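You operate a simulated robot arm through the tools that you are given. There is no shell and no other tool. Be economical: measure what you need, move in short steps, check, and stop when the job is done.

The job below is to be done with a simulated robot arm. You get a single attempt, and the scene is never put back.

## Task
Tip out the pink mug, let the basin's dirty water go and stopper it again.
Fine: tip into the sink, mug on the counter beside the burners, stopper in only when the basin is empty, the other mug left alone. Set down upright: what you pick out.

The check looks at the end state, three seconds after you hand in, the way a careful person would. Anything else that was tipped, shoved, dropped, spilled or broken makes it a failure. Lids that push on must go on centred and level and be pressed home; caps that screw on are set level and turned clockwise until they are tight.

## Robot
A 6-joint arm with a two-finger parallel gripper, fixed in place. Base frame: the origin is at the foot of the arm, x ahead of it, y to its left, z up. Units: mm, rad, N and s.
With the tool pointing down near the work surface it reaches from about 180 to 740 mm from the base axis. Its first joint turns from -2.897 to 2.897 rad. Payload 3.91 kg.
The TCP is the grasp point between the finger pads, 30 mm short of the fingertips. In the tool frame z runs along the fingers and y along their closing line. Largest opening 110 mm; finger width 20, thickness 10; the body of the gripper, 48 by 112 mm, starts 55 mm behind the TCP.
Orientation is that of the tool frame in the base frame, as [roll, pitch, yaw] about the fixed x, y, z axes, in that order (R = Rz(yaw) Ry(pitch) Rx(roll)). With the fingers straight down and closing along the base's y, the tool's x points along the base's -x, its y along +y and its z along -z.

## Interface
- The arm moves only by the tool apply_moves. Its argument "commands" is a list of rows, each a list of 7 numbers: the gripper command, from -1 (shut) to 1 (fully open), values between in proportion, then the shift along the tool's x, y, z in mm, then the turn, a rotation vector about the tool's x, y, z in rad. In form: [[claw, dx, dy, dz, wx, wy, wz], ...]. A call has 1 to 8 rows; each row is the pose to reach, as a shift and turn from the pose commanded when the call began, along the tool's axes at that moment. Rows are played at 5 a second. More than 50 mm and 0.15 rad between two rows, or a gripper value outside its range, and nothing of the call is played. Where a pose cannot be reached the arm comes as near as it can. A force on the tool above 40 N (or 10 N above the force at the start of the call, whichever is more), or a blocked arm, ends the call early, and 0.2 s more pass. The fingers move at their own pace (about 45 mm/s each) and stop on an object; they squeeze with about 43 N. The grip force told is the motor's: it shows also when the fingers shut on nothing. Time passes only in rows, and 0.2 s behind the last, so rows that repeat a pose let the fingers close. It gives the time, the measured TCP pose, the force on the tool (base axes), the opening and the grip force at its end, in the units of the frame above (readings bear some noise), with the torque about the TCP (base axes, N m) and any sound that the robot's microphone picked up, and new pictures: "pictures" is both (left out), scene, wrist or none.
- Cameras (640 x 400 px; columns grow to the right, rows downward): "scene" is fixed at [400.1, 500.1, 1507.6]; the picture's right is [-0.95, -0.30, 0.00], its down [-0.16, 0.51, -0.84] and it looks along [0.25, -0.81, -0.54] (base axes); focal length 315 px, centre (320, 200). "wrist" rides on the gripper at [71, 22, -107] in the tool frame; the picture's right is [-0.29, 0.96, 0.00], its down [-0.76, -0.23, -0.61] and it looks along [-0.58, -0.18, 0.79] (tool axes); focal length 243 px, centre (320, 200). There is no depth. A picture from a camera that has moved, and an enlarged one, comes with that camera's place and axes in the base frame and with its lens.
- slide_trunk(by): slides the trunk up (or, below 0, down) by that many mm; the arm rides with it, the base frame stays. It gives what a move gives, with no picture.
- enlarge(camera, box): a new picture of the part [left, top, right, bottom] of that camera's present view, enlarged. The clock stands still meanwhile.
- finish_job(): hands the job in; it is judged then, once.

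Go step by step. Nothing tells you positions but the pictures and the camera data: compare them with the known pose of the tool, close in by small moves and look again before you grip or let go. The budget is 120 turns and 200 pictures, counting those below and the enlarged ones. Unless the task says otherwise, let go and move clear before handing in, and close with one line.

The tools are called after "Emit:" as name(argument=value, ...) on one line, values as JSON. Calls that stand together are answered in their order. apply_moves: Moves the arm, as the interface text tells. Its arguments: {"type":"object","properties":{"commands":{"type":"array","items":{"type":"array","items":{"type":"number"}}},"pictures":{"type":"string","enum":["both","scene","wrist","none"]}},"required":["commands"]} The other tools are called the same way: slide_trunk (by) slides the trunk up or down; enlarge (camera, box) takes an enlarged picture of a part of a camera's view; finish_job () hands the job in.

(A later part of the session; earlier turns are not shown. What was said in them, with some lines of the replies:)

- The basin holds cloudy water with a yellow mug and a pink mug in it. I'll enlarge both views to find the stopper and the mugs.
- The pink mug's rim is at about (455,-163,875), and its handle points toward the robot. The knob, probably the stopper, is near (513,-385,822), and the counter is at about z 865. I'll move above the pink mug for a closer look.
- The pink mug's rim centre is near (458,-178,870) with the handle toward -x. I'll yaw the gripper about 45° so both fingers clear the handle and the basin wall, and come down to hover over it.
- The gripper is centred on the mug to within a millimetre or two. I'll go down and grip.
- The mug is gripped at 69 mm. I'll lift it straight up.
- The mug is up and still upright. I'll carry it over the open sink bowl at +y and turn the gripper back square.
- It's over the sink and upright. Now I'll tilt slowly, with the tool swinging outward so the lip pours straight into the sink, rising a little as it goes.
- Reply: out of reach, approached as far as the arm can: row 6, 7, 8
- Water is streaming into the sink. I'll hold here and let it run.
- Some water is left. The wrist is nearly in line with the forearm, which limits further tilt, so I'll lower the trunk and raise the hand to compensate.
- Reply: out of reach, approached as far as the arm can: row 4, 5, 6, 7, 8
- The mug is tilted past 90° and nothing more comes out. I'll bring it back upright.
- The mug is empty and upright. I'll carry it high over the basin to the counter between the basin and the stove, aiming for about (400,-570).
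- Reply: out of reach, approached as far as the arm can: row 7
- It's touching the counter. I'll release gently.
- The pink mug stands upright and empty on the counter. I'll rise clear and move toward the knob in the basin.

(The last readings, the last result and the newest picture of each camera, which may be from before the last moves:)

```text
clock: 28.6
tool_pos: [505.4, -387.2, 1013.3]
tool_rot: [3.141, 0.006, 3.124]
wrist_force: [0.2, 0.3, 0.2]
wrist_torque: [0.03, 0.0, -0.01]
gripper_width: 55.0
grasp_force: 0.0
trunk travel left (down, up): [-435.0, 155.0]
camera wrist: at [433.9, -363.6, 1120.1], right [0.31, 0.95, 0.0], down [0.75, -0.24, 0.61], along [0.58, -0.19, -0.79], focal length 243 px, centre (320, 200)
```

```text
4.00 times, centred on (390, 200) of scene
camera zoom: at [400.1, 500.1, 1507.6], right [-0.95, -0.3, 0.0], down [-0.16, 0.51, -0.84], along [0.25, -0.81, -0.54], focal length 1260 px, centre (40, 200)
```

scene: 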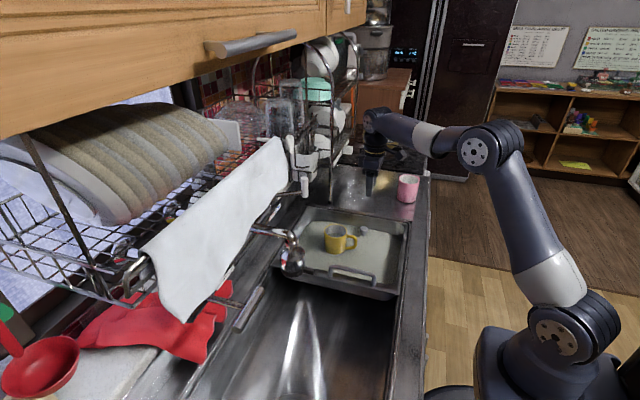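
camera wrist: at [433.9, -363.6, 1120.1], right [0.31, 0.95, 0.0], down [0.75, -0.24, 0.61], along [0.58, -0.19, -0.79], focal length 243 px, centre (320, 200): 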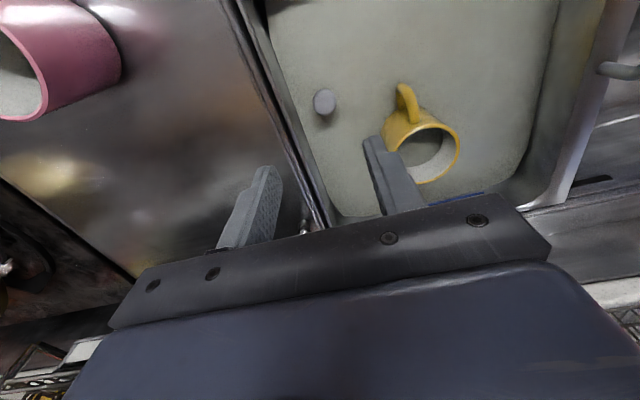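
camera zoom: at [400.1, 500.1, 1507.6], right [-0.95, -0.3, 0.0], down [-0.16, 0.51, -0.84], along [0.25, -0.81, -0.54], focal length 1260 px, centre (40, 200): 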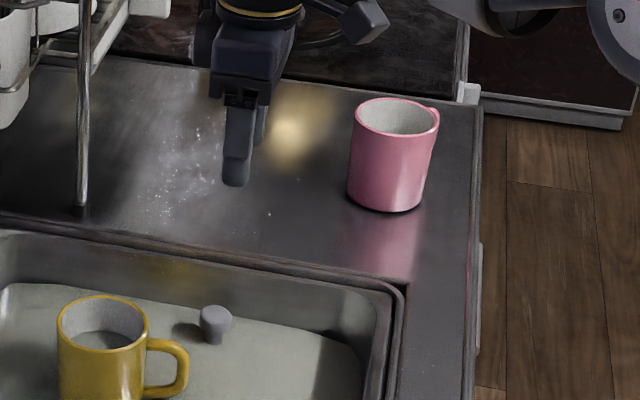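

The knob's top is at about (512,-384,830) and it's roughly 26 mm wide. I'll yaw 90° so the fingers close along x, clear of the basin wall, while coming down.

Emit:
apply_moves(commands=[[0, -1, 0, 5, 0, 0, 0.14], [0, -2, 1, 10, 0, 0, 0.28], [0, -3, 1, 15, 0, 0, 0.42], [0, -4, 2, 20, 0, 0, 0.56], [0, -5, 2, 25, 0, 0, 0.7], [0, -6, 3, 30, 0, 0, 0.84], [0, -7, 3, 40, 0, 0, 0.98], [0, -7, 3, 50, 0, 0, 1.12]], pictures="none")

Emit:
apply_moves(commands=[[0, 0, 0, 15, 0, 0, 0.14], [0, 0, 0, 30, 0, 0, 0.28], [0, 0, 0, 40, 0, 0, 0.42], [-0.1, 0, 0, 45, 0, 0, 0.433]])

Emit:
enlarge(camera="scene", box=[330, 180, 410, 260])

```text
clock: 30.4
tool_pos: [513.7, -385.9, 964.0]
tool_rot: [3.136, 0.003, 2.003]
wrist_force: [-0.3, -0.1, -0.2]
wrist_torque: [0.01, 0.01, -0.04]
gripper_width: 54.8
grasp_force: 0.1
trunk travel left (down, up): [-435.0, 155.0]
```

```text
clock: 31.4
tool_pos: [512.8, -385.8, 918.3]
tool_rot: [3.138, 0.001, 1.569]
wrist_force: [0.1, 0.1, 0.1]
wrist_torque: [0.02, -0.02, 0.0]
gripper_width: 49.4
grasp_force: 0.0
trunk travel left (down, up): [-435.0, 155.0]
camera wrist: at [533.6, -314.5, 1025.5], right [0.96, -0.29, 0.0], down [-0.23, -0.76, 0.61], along [-0.17, -0.58, -0.79], focal length 243 px, centre (320, 200)
```

scene: 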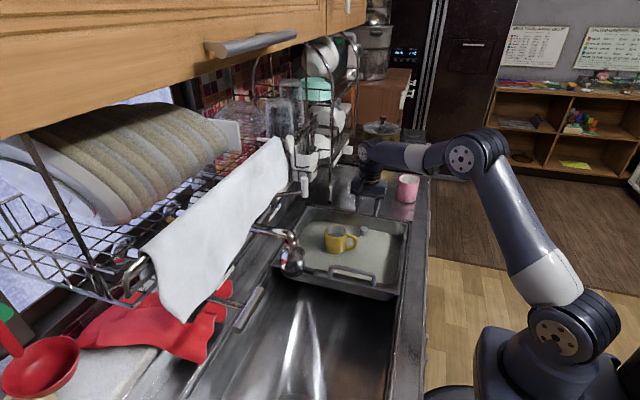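
wrist: 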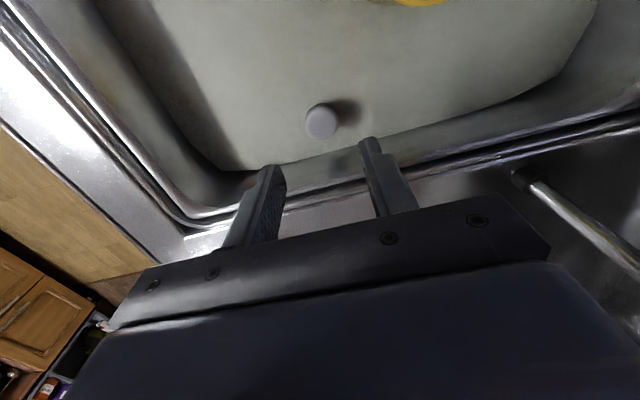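

```text
5.00 times, centred on (370, 220) of scene
camera zoom: at [400.1, 500.1, 1507.6], right [-0.95, -0.3, 0.0], down [-0.16, 0.51, -0.84], along [0.25, -0.81, -0.54], focal length 1575 px, centre (70, 100)
```

zoom: 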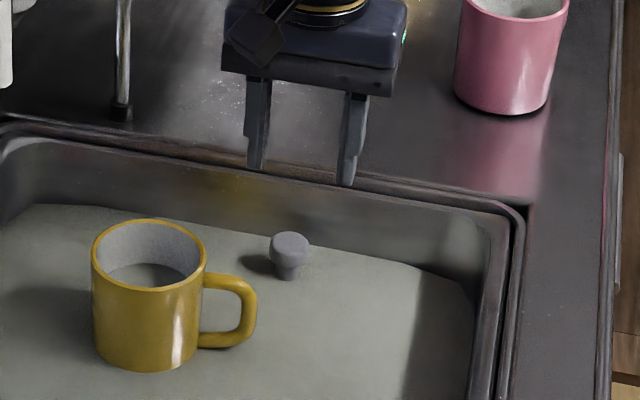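

Emit:
apply_moves(commands=[[-0.1, 3.5, 1.2, 20, 0, 0, 0], [-0.1, 3.5, 1.2, 38, 0, 0, 0], [-0.1, 3.5, 1.2, 50, 0, 0, 0]])

Emit:
enlarge(camera="scene", box=[330, 180, 410, 260])

```text
clock: 32.2
tool_pos: [516.4, -384.0, 869.7]
tool_rot: [3.138, -0.001, 1.572]
wrist_force: [0.5, -0.5, -0.4]
wrist_torque: [0.03, 0.02, -0.02]
gripper_width: 49.5
grasp_force: 0.1
trunk travel left (down, up): [-435.0, 155.0]
camera wrist: at [535.2, -311.3, 976.9], right [0.96, -0.29, 0.0], down [-0.23, -0.76, 0.61], along [-0.17, -0.58, -0.79], focal length 243 px, centre (320, 200)
```

scene: 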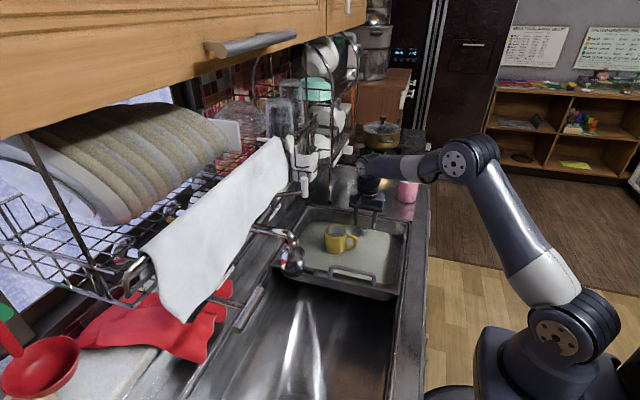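
wrist: 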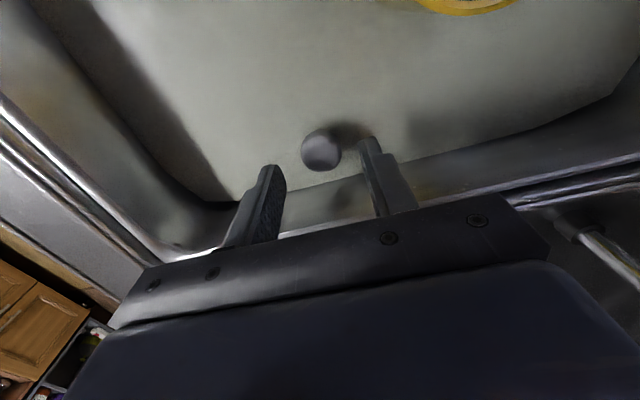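

```text
5.00 times, centred on (370, 220) of scene
camera zoom: at [400.1, 500.1, 1507.6], right [-0.95, -0.3, 0.0], down [-0.16, 0.51, -0.84], along [0.25, -0.81, -0.54], focal length 1575 px, centre (70, 100)
```

zoom: 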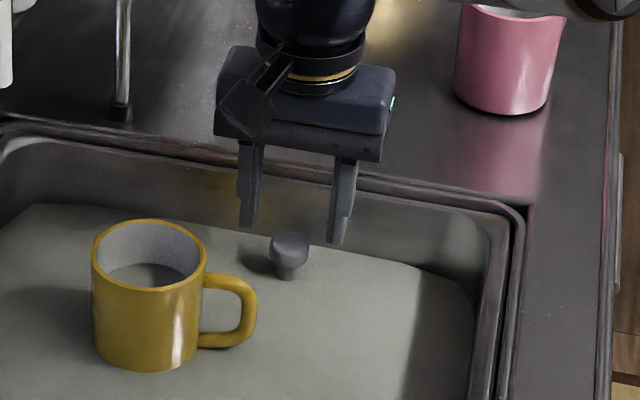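

Emit:
apply_moves(commands=[[-0.1, 3, -1, 14, 0, 0, 0], [-0.1, 3, -1, 27, 0, 0, 0], [-0.1, 3, -1, 27, 0, 0, 0]])

Emit:
enlarge(camera="wrist", box=[240, 100, 440, 225])

Emit:
enlarge(camera="scene", box=[330, 180, 410, 260])

```text
clock: 33.0
tool_pos: [512.8, -380.6, 841.7]
tool_rot: [3.138, -0.001, 1.572]
wrist_force: [-0.5, -0.4, -0.2]
wrist_torque: [-0.04, 0.01, 0.02]
gripper_width: 49.7
grasp_force: 0.1
trunk travel left (down, up): [-435.0, 155.0]
camera wrist: at [533.6, -308.8, 949.9], right [0.96, -0.29, 0.0], down [-0.23, -0.76, 0.61], along [-0.17, -0.58, -0.79], focal length 243 px, centre (320, 200)
```

scene: 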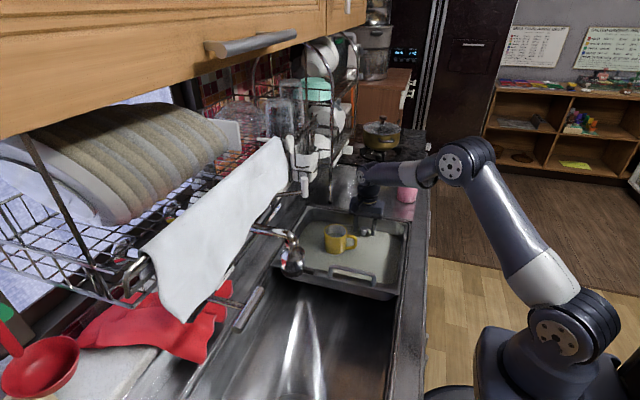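
wrist: 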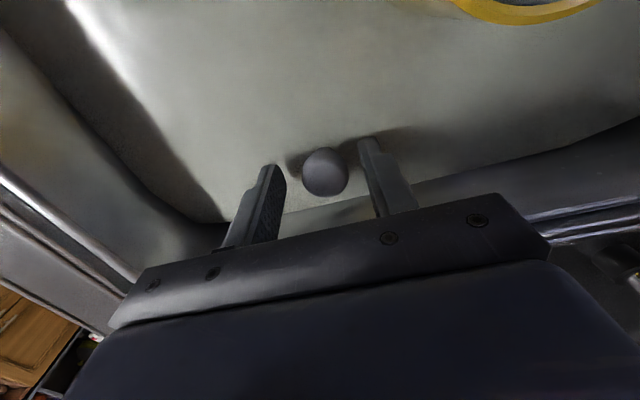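

```text
3.20 times, centred on (340, 162) of wrist
camera zoom: at [533.6, -308.8, 949.9], right [0.96, -0.29, 0.0], down [-0.23, -0.76, 0.61], along [-0.17, -0.58, -0.79], focal length 776 px, centre (256, 320)
```

zoom: 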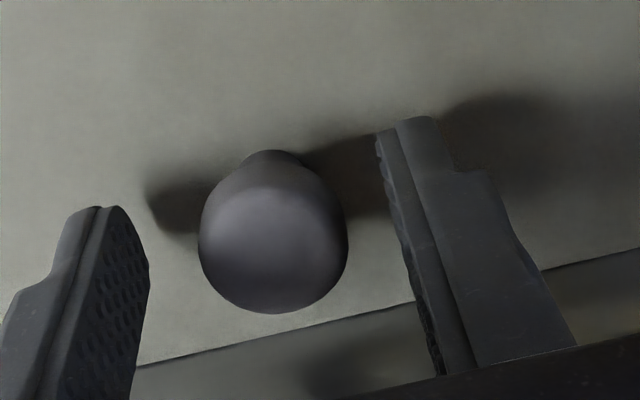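

```text
5.00 times, centred on (370, 220) of scene
camera zoom: at [400.1, 500.1, 1507.6], right [-0.95, -0.3, 0.0], down [-0.16, 0.51, -0.84], along [0.25, -0.81, -0.54], focal length 1575 px, centre (70, 100)
```

zoom: 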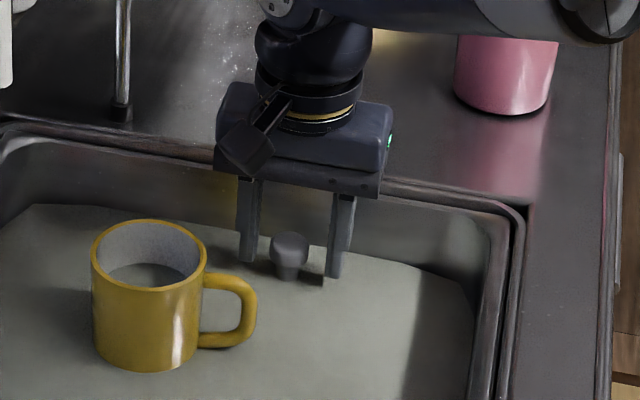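

The knob sits between the fingers. I'll close on it.

Emit:
apply_moves(commands=[[-1, 0, 0, 0, 0, 0, 0], [-1, 0, 0, 0, 0, 0, 0], [-1, 0, 0, 0, 0, 0, 0]], pictures="wrist")

Emit:
enlarge(camera="scene", box=[330, 180, 410, 260])

```text
clock: 33.9
tool_pos: [513.1, -379.9, 843.7]
tool_rot: [3.139, 0.001, 1.57]
wrist_force: [1.9, 1.0, 0.4]
wrist_torque: [0.03, -0.1, -0.02]
gripper_width: 25.2
grasp_force: 42.9
trunk travel left (down, up): [-435.0, 155.0]
camera wrist: at [533.7, -308.7, 950.1], right [0.96, -0.29, 0.0], down [-0.23, -0.76, 0.61], along [-0.17, -0.58, -0.79], focal length 243 px, centre (320, 200)
```

wrist: 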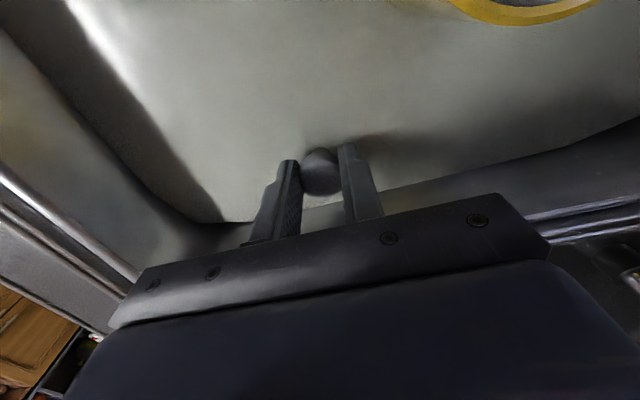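

```text
5.00 times, centred on (370, 220) of scene
camera zoom: at [400.1, 500.1, 1507.6], right [-0.95, -0.3, 0.0], down [-0.16, 0.51, -0.84], along [0.25, -0.81, -0.54], focal length 1575 px, centre (70, 100)
```

zoom: 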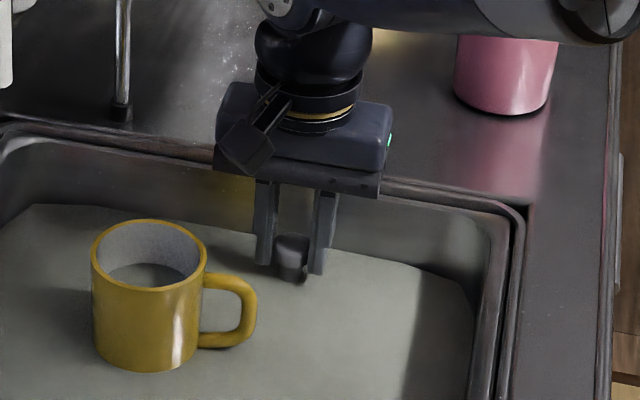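

It's gripped at 25 mm. I'll pull the stopper straight up.

Emit:
apply_moves(commands=[[-1, 0, 0, -6, 0, 0, 0], [-1, 0, 0, -14, 0, 0, 0], [-1, 0, 0, -30, 0, 0, 0], [-1, 0, 0, -50, 0, 0, 0]])

Emit:
enlarge(camera="scene", box=[330, 180, 410, 260])

```text
clock: 34.9
tool_pos: [513.1, -378.7, 893.4]
tool_rot: [3.14, 0.0, 1.571]
wrist_force: [0.4, 0.2, -0.1]
wrist_torque: [-0.02, -0.02, 0.01]
gripper_width: 25.4
grasp_force: 42.9
trunk travel left (down, up): [-435.0, 155.0]
camera wrist: at [533.8, -307.8, 1000.4], right [0.96, -0.29, 0.0], down [-0.23, -0.76, 0.61], along [-0.17, -0.58, -0.79], focal length 243 px, centre (320, 200)
```

scene: 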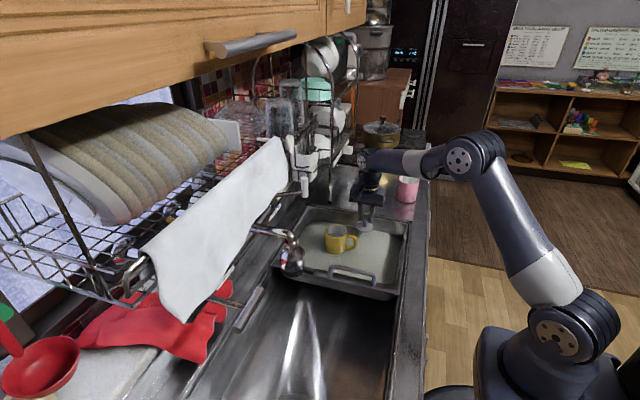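
wrist: 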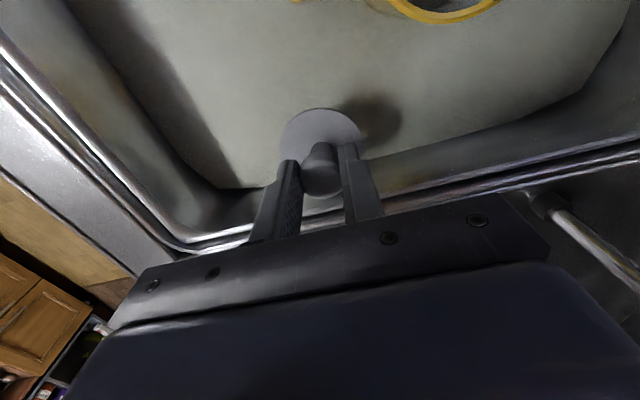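

```text
5.00 times, centred on (370, 220) of scene
camera zoom: at [400.1, 500.1, 1507.6], right [-0.95, -0.3, 0.0], down [-0.16, 0.51, -0.84], along [0.25, -0.81, -0.54], focal length 1575 px, centre (70, 100)
```

zoom: 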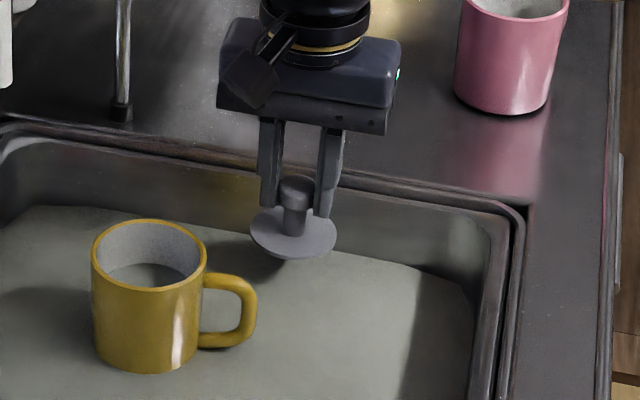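

The stopper is out, level and held. I'll hold it above while the basin drains.

Emit:
apply_moves(commands=[[-1, 0, 0, -10, 0, 0, 0], [-1, 0, 0, -20, 0, 0, 0], [-1, 0, 0, -20, 0, 0, 0], [-1, 0, 0, -20, 0, 0, 0], [-1, 0, 0, -20, 0, 0, 0], [-1, 0, 0, -20, 0, 0, 0], [-1, 0, 0, -20, 0, 0, 0], [-1, 0, 0, -20, 0, 0, 0]], pictures="none")

Emit:
apply_moves(commands=[[-1, 0, 0, 0, 0, 0, 0], [-1, 0, 0, 0, 0, 0, 0], [-1, 0, 0, 0, 0, 0, 0], [-1, 0, 0, 0, 0, 0, 0], [-1, 0, 0, 0, 0, 0, 0], [-1, 0, 0, 0, 0, 0, 0], [-1, 0, 0, 0, 0, 0, 0], [-1, 0, 0, 0, 0, 0, 0]], pictures="wrist")

Emit:
enlarge(camera="scene", box=[270, 180, 430, 300])

```text
clock: 36.6
tool_pos: [514.0, -379.6, 911.9]
tool_rot: [3.138, 0.0, 1.571]
wrist_force: [0.8, -0.8, -0.4]
wrist_torque: [0.01, -0.04, 0.02]
gripper_width: 25.3
grasp_force: 43.4
trunk travel left (down, up): [-435.0, 155.0]
```

```text
clock: 38.5
tool_pos: [513.2, -378.3, 913.5]
tool_rot: [3.138, 0.0, 1.571]
wrist_force: [0.0, 0.3, 0.0]
wrist_torque: [-0.03, 0.01, 0.0]
gripper_width: 25.2
grasp_force: 42.9
trunk travel left (down, up): [-435.0, 155.0]
camera wrist: at [534.5, -307.8, 1019.4], right [0.96, -0.29, 0.0], down [-0.23, -0.76, 0.61], along [-0.17, -0.58, -0.79], focal length 243 px, centre (320, 200)
```

wrist: 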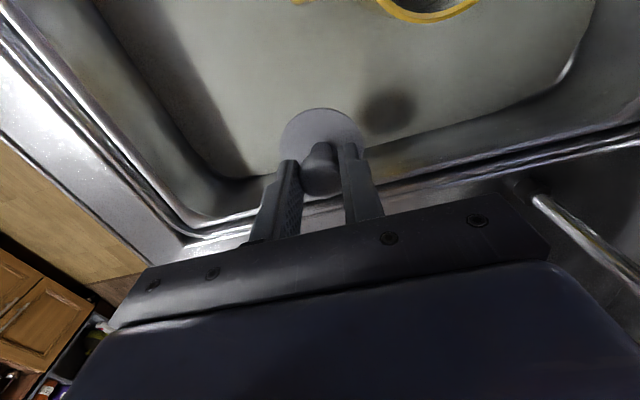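

```text
3.33 times, centred on (350, 240) of scene
camera zoom: at [400.1, 500.1, 1507.6], right [-0.95, -0.3, 0.0], down [-0.16, 0.51, -0.84], along [0.25, -0.81, -0.54], focal length 1050 px, centre (220, 67)
```

zoom: 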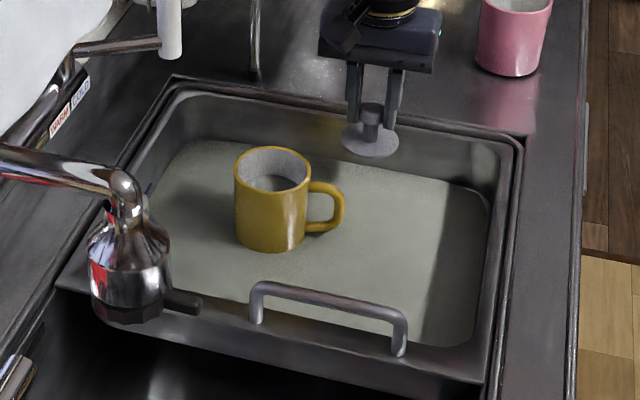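

The level is dropping. I'll keep waiting.

Emit:
apply_moves(commands=[[-1, 0, 0, 0, 0, 0, 0], [-1, 0, 0, 0, 0, 0, 0], [-1, 0, 0, 0, 0, 0, 0], [-1, 0, 0, 0, 0, 0, 0], [-1, 0, 0, 0, 0, 0, 0], [-1, 0, 0, 0, 0, 0, 0], [-1, 0, 0, 0, 0, 0, 0], [-1, 0, 0, 0, 0, 0, 0]], pictures="none")

Emit:
apply_moves(commands=[[-1, 0, 0, 0, 0, 0, 0], [-1, 0, 0, 0, 0, 0, 0], [-1, 0, 0, 0, 0, 0, 0], [-1, 0, 0, 0, 0, 0, 0], [-1, 0, 0, 0, 0, 0, 0], [-1, 0, 0, 0, 0, 0, 0], [-1, 0, 0, 0, 0, 0, 0], [-1, 0, 0, 0, 0, 0, 0]], pictures="none")

Emit:
apply_moves(commands=[[-1, 0, 0, 0, 0, 0, 0], [-1, 0, 0, 0, 0, 0, 0], [-1, 0, 0, 0, 0, 0, 0], [-1, 0, 0, 0, 0, 0, 0], [-1, 0, 0, 0, 0, 0, 0], [-1, 0, 0, 0, 0, 0, 0], [-1, 0, 0, 0, 0, 0, 0], [-1, 0, 0, 0, 0, 0, 0]], pictures="wrist")

Emit:
enlarge(camera="scene", box=[270, 180, 430, 300])

```text
clock: 40.2
tool_pos: [512.5, -379.2, 911.7]
tool_rot: [3.138, -0.001, 1.57]
wrist_force: [-0.1, -0.6, -0.6]
wrist_torque: [0.01, 0.01, 0.02]
gripper_width: 25.2
grasp_force: 43.0
trunk travel left (down, up): [-435.0, 155.0]
```

```text
clock: 42.0
tool_pos: [512.9, -380.0, 912.4]
tool_rot: [3.138, -0.001, 1.572]
wrist_force: [-0.7, -0.5, -1.2]
wrist_torque: [0.0, -0.02, 0.03]
gripper_width: 25.0
grasp_force: 43.0
trunk travel left (down, up): [-435.0, 155.0]
```

```text
clock: 43.9
tool_pos: [513.5, -378.5, 911.5]
tool_rot: [3.138, 0.0, 1.571]
wrist_force: [-0.2, 0.2, -0.3]
wrist_torque: [-0.01, -0.01, 0.02]
gripper_width: 25.3
grasp_force: 43.0
trunk travel left (down, up): [-435.0, 155.0]
camera wrist: at [534.5, -307.8, 1019.4], right [0.96, -0.29, 0.0], down [-0.23, -0.76, 0.61], along [-0.17, -0.58, -0.79], focal length 243 px, centre (320, 200)
```

wrist: 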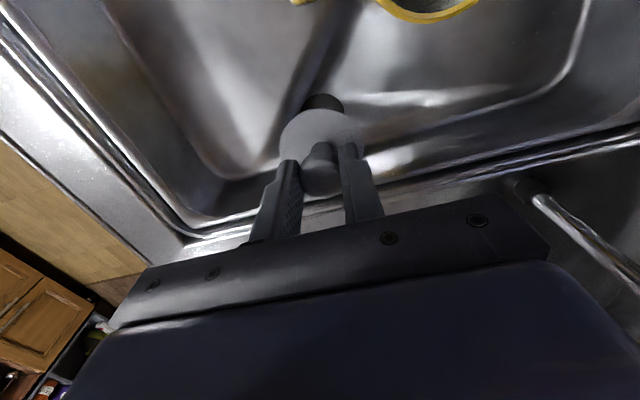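

```text
3.33 times, centred on (350, 240) of scene
camera zoom: at [400.1, 500.1, 1507.6], right [-0.95, -0.3, 0.0], down [-0.16, 0.51, -0.84], along [0.25, -0.81, -0.54], focal length 1050 px, centre (220, 67)
```

zoom: 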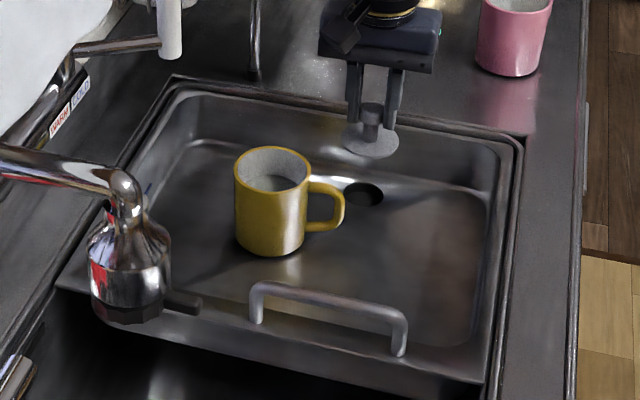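

The basin looks empty and the drain hole at about (513,-378) shows, right below the stopper. I'll wait a little longer and check for leftovers.

Emit:
apply_moves(commands=[[-1, 0, 0, 0, 0, 0, 0], [-1, 0, 0, 0, 0, 0, 0], [-1, 0, 0, 0, 0, 0, 0], [-1, 0, 0, 0, 0, 0, 0], [-1, 0, 0, 0, 0, 0, 0], [-1, 0, 0, 0, 0, 0, 0], [-1, 0, 0, 0, 0, 0, 0], [-1, 0, 0, 0, 0, 0, 0]], pictures="none")

Emit:
apply_moves(commands=[[-1, 0, 0, 0, 0, 0, 0], [-1, 0, 0, 0, 0, 0, 0], [-1, 0, 0, 0, 0, 0, 0], [-1, 0, 0, 0, 0, 0, 0], [-1, 0, 0, 0, 0, 0, 0], [-1, 0, 0, 0, 0, 0, 0], [-1, 0, 0, 0, 0, 0, 0], [-1, 0, 0, 0, 0, 0, 0]], pictures="none")

Emit:
enlarge(camera="scene", box=[270, 180, 430, 300])

Emit:
enlarge(camera="scene", box=[340, 190, 400, 250])

Emit:
enlarge(camera="wrist", box=[240, 60, 440, 210])

```text
clock: 45.6
tool_pos: [513.4, -378.3, 911.7]
tool_rot: [3.137, -0.001, 1.568]
wrist_force: [-0.6, 0.2, -0.3]
wrist_torque: [0.0, 0.0, 0.0]
gripper_width: 24.9
grasp_force: 42.7
trunk travel left (down, up): [-435.0, 155.0]
```

```text
clock: 47.5
tool_pos: [513.1, -379.3, 911.3]
tool_rot: [3.139, 0.001, 1.57]
wrist_force: [0.2, -0.4, -0.1]
wrist_torque: [-0.03, -0.03, 0.01]
gripper_width: 25.5
grasp_force: 42.9
trunk travel left (down, up): [-435.0, 155.0]
```

```text
3.33 times, centred on (350, 240) of scene
camera zoom: at [400.1, 500.1, 1507.6], right [-0.95, -0.3, 0.0], down [-0.16, 0.51, -0.84], along [0.25, -0.81, -0.54], focal length 1050 px, centre (220, 67)
```

zoom: 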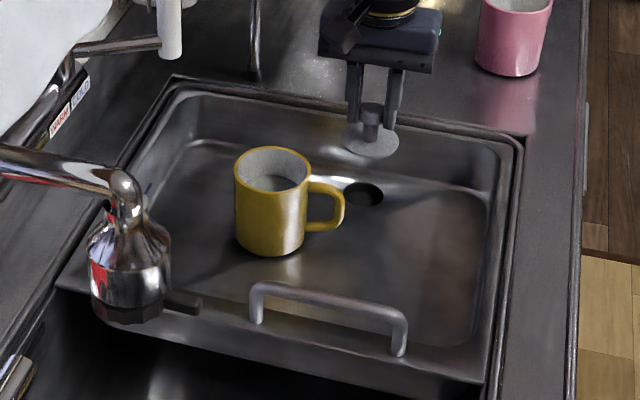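

```text
6.67 times, centred on (370, 220) of scene
camera zoom: at [400.1, 500.1, 1507.6], right [-0.95, -0.3, 0.0], down [-0.16, 0.51, -0.84], along [0.25, -0.81, -0.54], focal length 2100 px, centre (-13, 67)
```

zoom: 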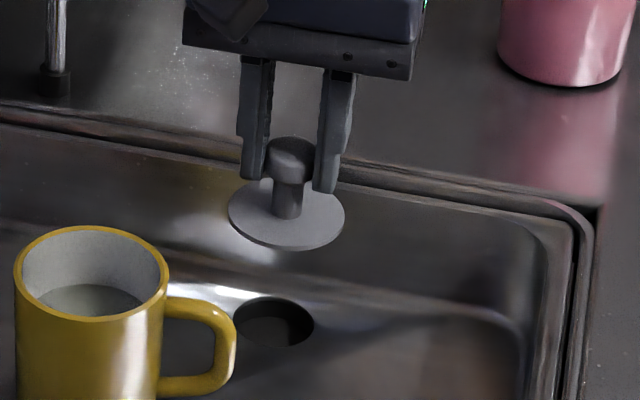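

```text
2.67 times, centred on (340, 135) of wrist
camera zoom: at [534.5, -307.8, 1019.4], right [0.96, -0.29, 0.0], down [-0.23, -0.76, 0.61], along [-0.17, -0.58, -0.79], focal length 647 px, centre (267, 373)
```

zoom: 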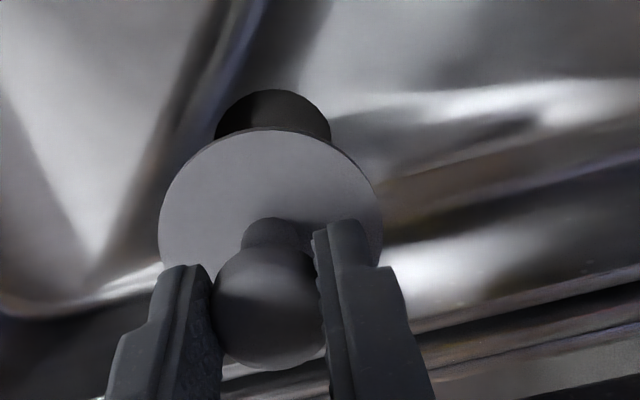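

The basin is empty. I'll lower the stopper straight back along the path it came out.

Emit:
apply_moves(commands=[[-1, 0, 0, 20, 0, 0, 0], [-1, 0, 0, 40, 0, 0, 0], [-1, 0, 0, 55, 0, 0, 0], [-1, 0, 0, 62, 0, 0, 0]], pictures="wrist")

Emit:
enlarge(camera="scene", box=[340, 190, 400, 250])

```text
clock: 48.5
tool_pos: [513.6, -378.9, 848.8]
tool_rot: [3.139, 0.001, 1.57]
wrist_force: [0.2, -0.5, 0.3]
wrist_torque: [-0.03, 0.01, 0.01]
gripper_width: 25.0
grasp_force: 42.7
trunk travel left (down, up): [-435.0, 155.0]
camera wrist: at [534.3, -307.4, 957.4], right [0.96, -0.29, 0.0], down [-0.23, -0.76, 0.61], along [-0.17, -0.58, -0.79], focal length 243 px, centre (320, 200)
```

wrist: 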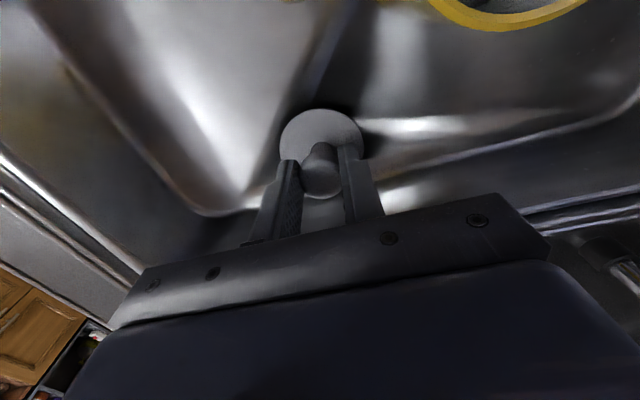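

```text
6.67 times, centred on (370, 220) of scene
camera zoom: at [400.1, 500.1, 1507.6], right [-0.95, -0.3, 0.0], down [-0.16, 0.51, -0.84], along [0.25, -0.81, -0.54], focal length 2100 px, centre (-13, 67)
```

zoom: 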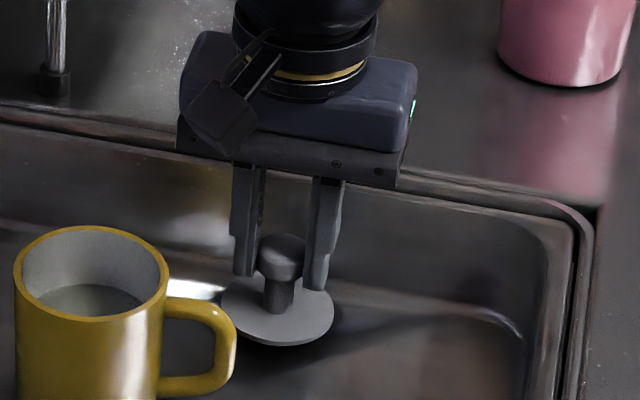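

Emit:
apply_moves(commands=[[-1, 0, 0, 3, 0, 0, 0], [-1, 0, 0, 6, 0, 0, 0], [-1, 0, 0, 8, 0, 0, 0], [-1, 0, 0, 9.5, 0, 0, 0]], pictures="wrist")

Emit:
enlarge(camera="scene", box=[340, 190, 400, 250])

```text
clock: 49.5
tool_pos: [512.9, -378.1, 842.2]
tool_rot: [3.134, 0.003, 1.57]
wrist_force: [-2.0, 0.9, 15.9]
wrist_torque: [0.09, 0.19, -0.07]
gripper_width: 25.2
grasp_force: 42.7
trunk travel left (down, up): [-435.0, 155.0]
camera wrist: at [533.7, -307.1, 950.3], right [0.96, -0.29, 0.01], down [-0.23, -0.76, 0.61], along [-0.17, -0.58, -0.79], focal length 243 px, centre (320, 200)
```

wrist: 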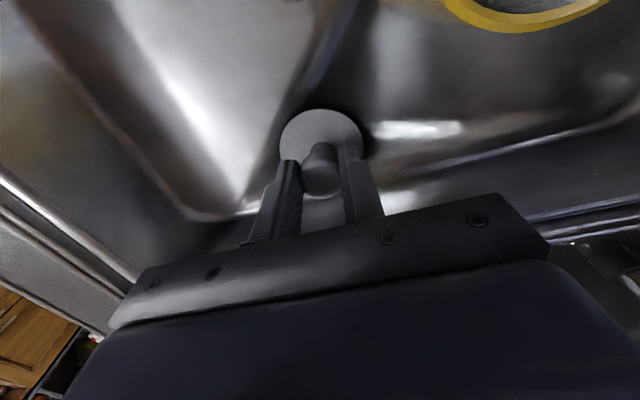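

```text
6.67 times, centred on (370, 220) of scene
camera zoom: at [400.1, 500.1, 1507.6], right [-0.95, -0.3, 0.0], down [-0.16, 0.51, -0.84], along [0.25, -0.81, -0.54], focal length 2100 px, centre (-13, 67)
```

zoom: 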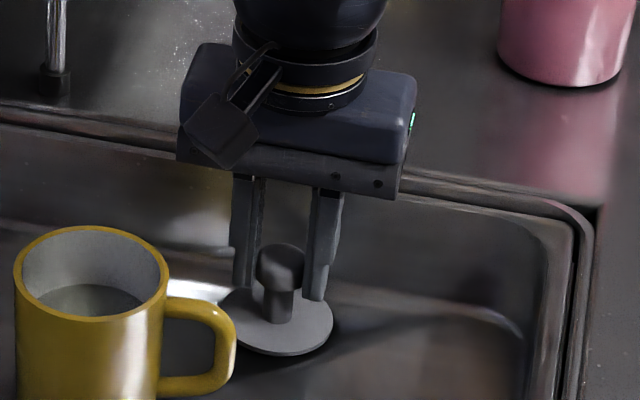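

It met the seat at the same height it started from, and the knob is back at its original pixel. I'll give it a small press, then release.

Emit:
apply_moves(commands=[[-1, 0, 0, 1, 0, 0, 0], [-1, 0, 0, 1, 0, 0, 0]], pictures="none")

Emit:
apply_moves(commands=[[-1, 0, 0, -1.5, 0, 0, 0], [-0.4, 0, 0, -1.5, 0, 0, 0], [-0.1, 0, 0, -1.5, 0, 0, 0], [-0.1, 0, 0, -1.5, 0, 0, 0], [-0.1, 0, 0, -30, 0, 0, 0], [-0.1, 0, 0, -70, 0, 0, 0], [-0.1, 0, 0, -110, 0, 0, 0]])

Emit:
enlarge(camera="scene", box=[340, 190, 400, 250])

Emit:
enlarge(camera="wrist", box=[240, 60, 440, 210])

```text
clock: 50.0
tool_pos: [512.5, -379.1, 843.3]
tool_rot: [3.132, 0.003, 1.57]
wrist_force: [-0.2, 1.9, 34.0]
wrist_torque: [0.06, 0.13, -0.04]
gripper_width: 25.3
grasp_force: 43.2
trunk travel left (down, up): [-435.0, 155.0]
```

```text
clock: 51.6
tool_pos: [512.5, -380.8, 949.2]
tool_rot: [3.138, 0.0, 1.571]
wrist_force: [0.1, -0.5, 0.2]
wrist_torque: [-0.04, 0.02, 0.01]
gripper_width: 49.5
grasp_force: 0.2
trunk travel left (down, up): [-435.0, 155.0]
camera wrist: at [535.1, -308.4, 1057.2], right [0.96, -0.29, 0.0], down [-0.23, -0.76, 0.61], along [-0.17, -0.58, -0.79], focal length 243 px, centre (320, 200)
```

scene: 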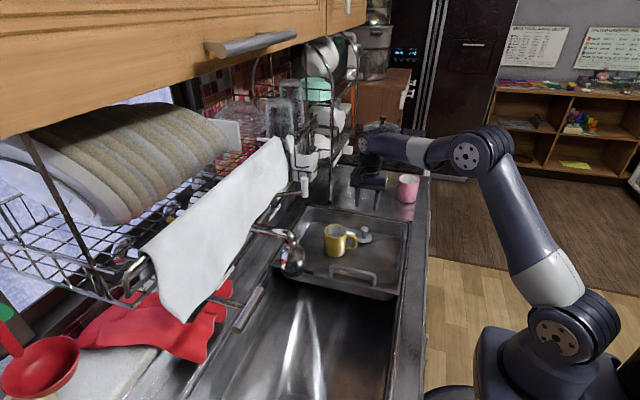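
wrist: 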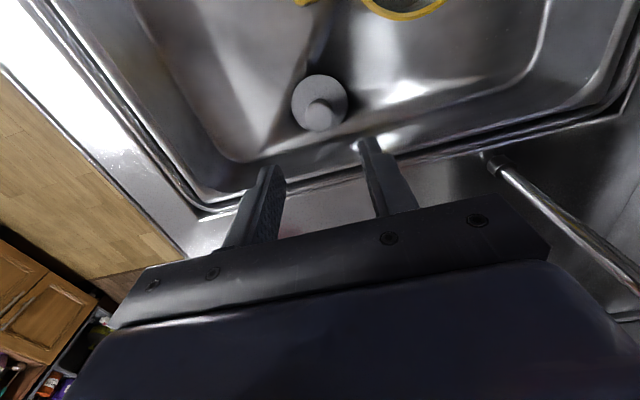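

```text
6.67 times, centred on (370, 220) of scene
camera zoom: at [400.1, 500.1, 1507.6], right [-0.95, -0.3, 0.0], down [-0.16, 0.51, -0.84], along [0.25, -0.81, -0.54], focal length 2100 px, centre (-13, 67)
```

zoom: 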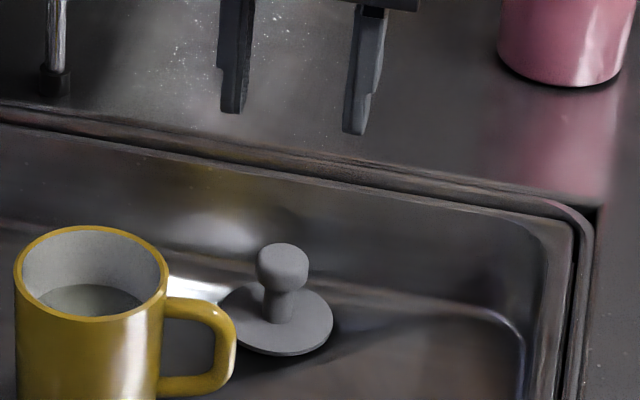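

```text
2.67 times, centred on (340, 135) of wrist
camera zoom: at [535.1, -308.4, 1057.2], right [0.96, -0.29, 0.0], down [-0.23, -0.76, 0.61], along [-0.17, -0.58, -0.79], focal length 647 px, centre (267, 373)
```

zoom: 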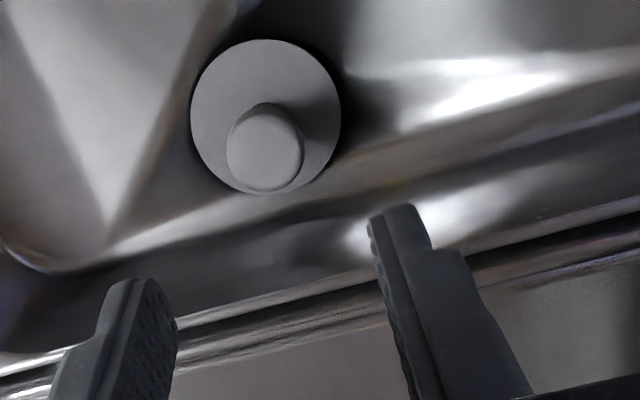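

The stopper sits level and centred over the drain, the basin is empty, the yellow mug hasn't moved, and the pink mug stands upright by the stove. The gripper is open and clear, so I'm handing in.

Emit:
finish_job()

```text
The job is handed in.
```

The pink mug was tipped out into the sink and set upright on the counter beside the burners, and the basin was drained and then stoppered again; the yellow mug was left alone.
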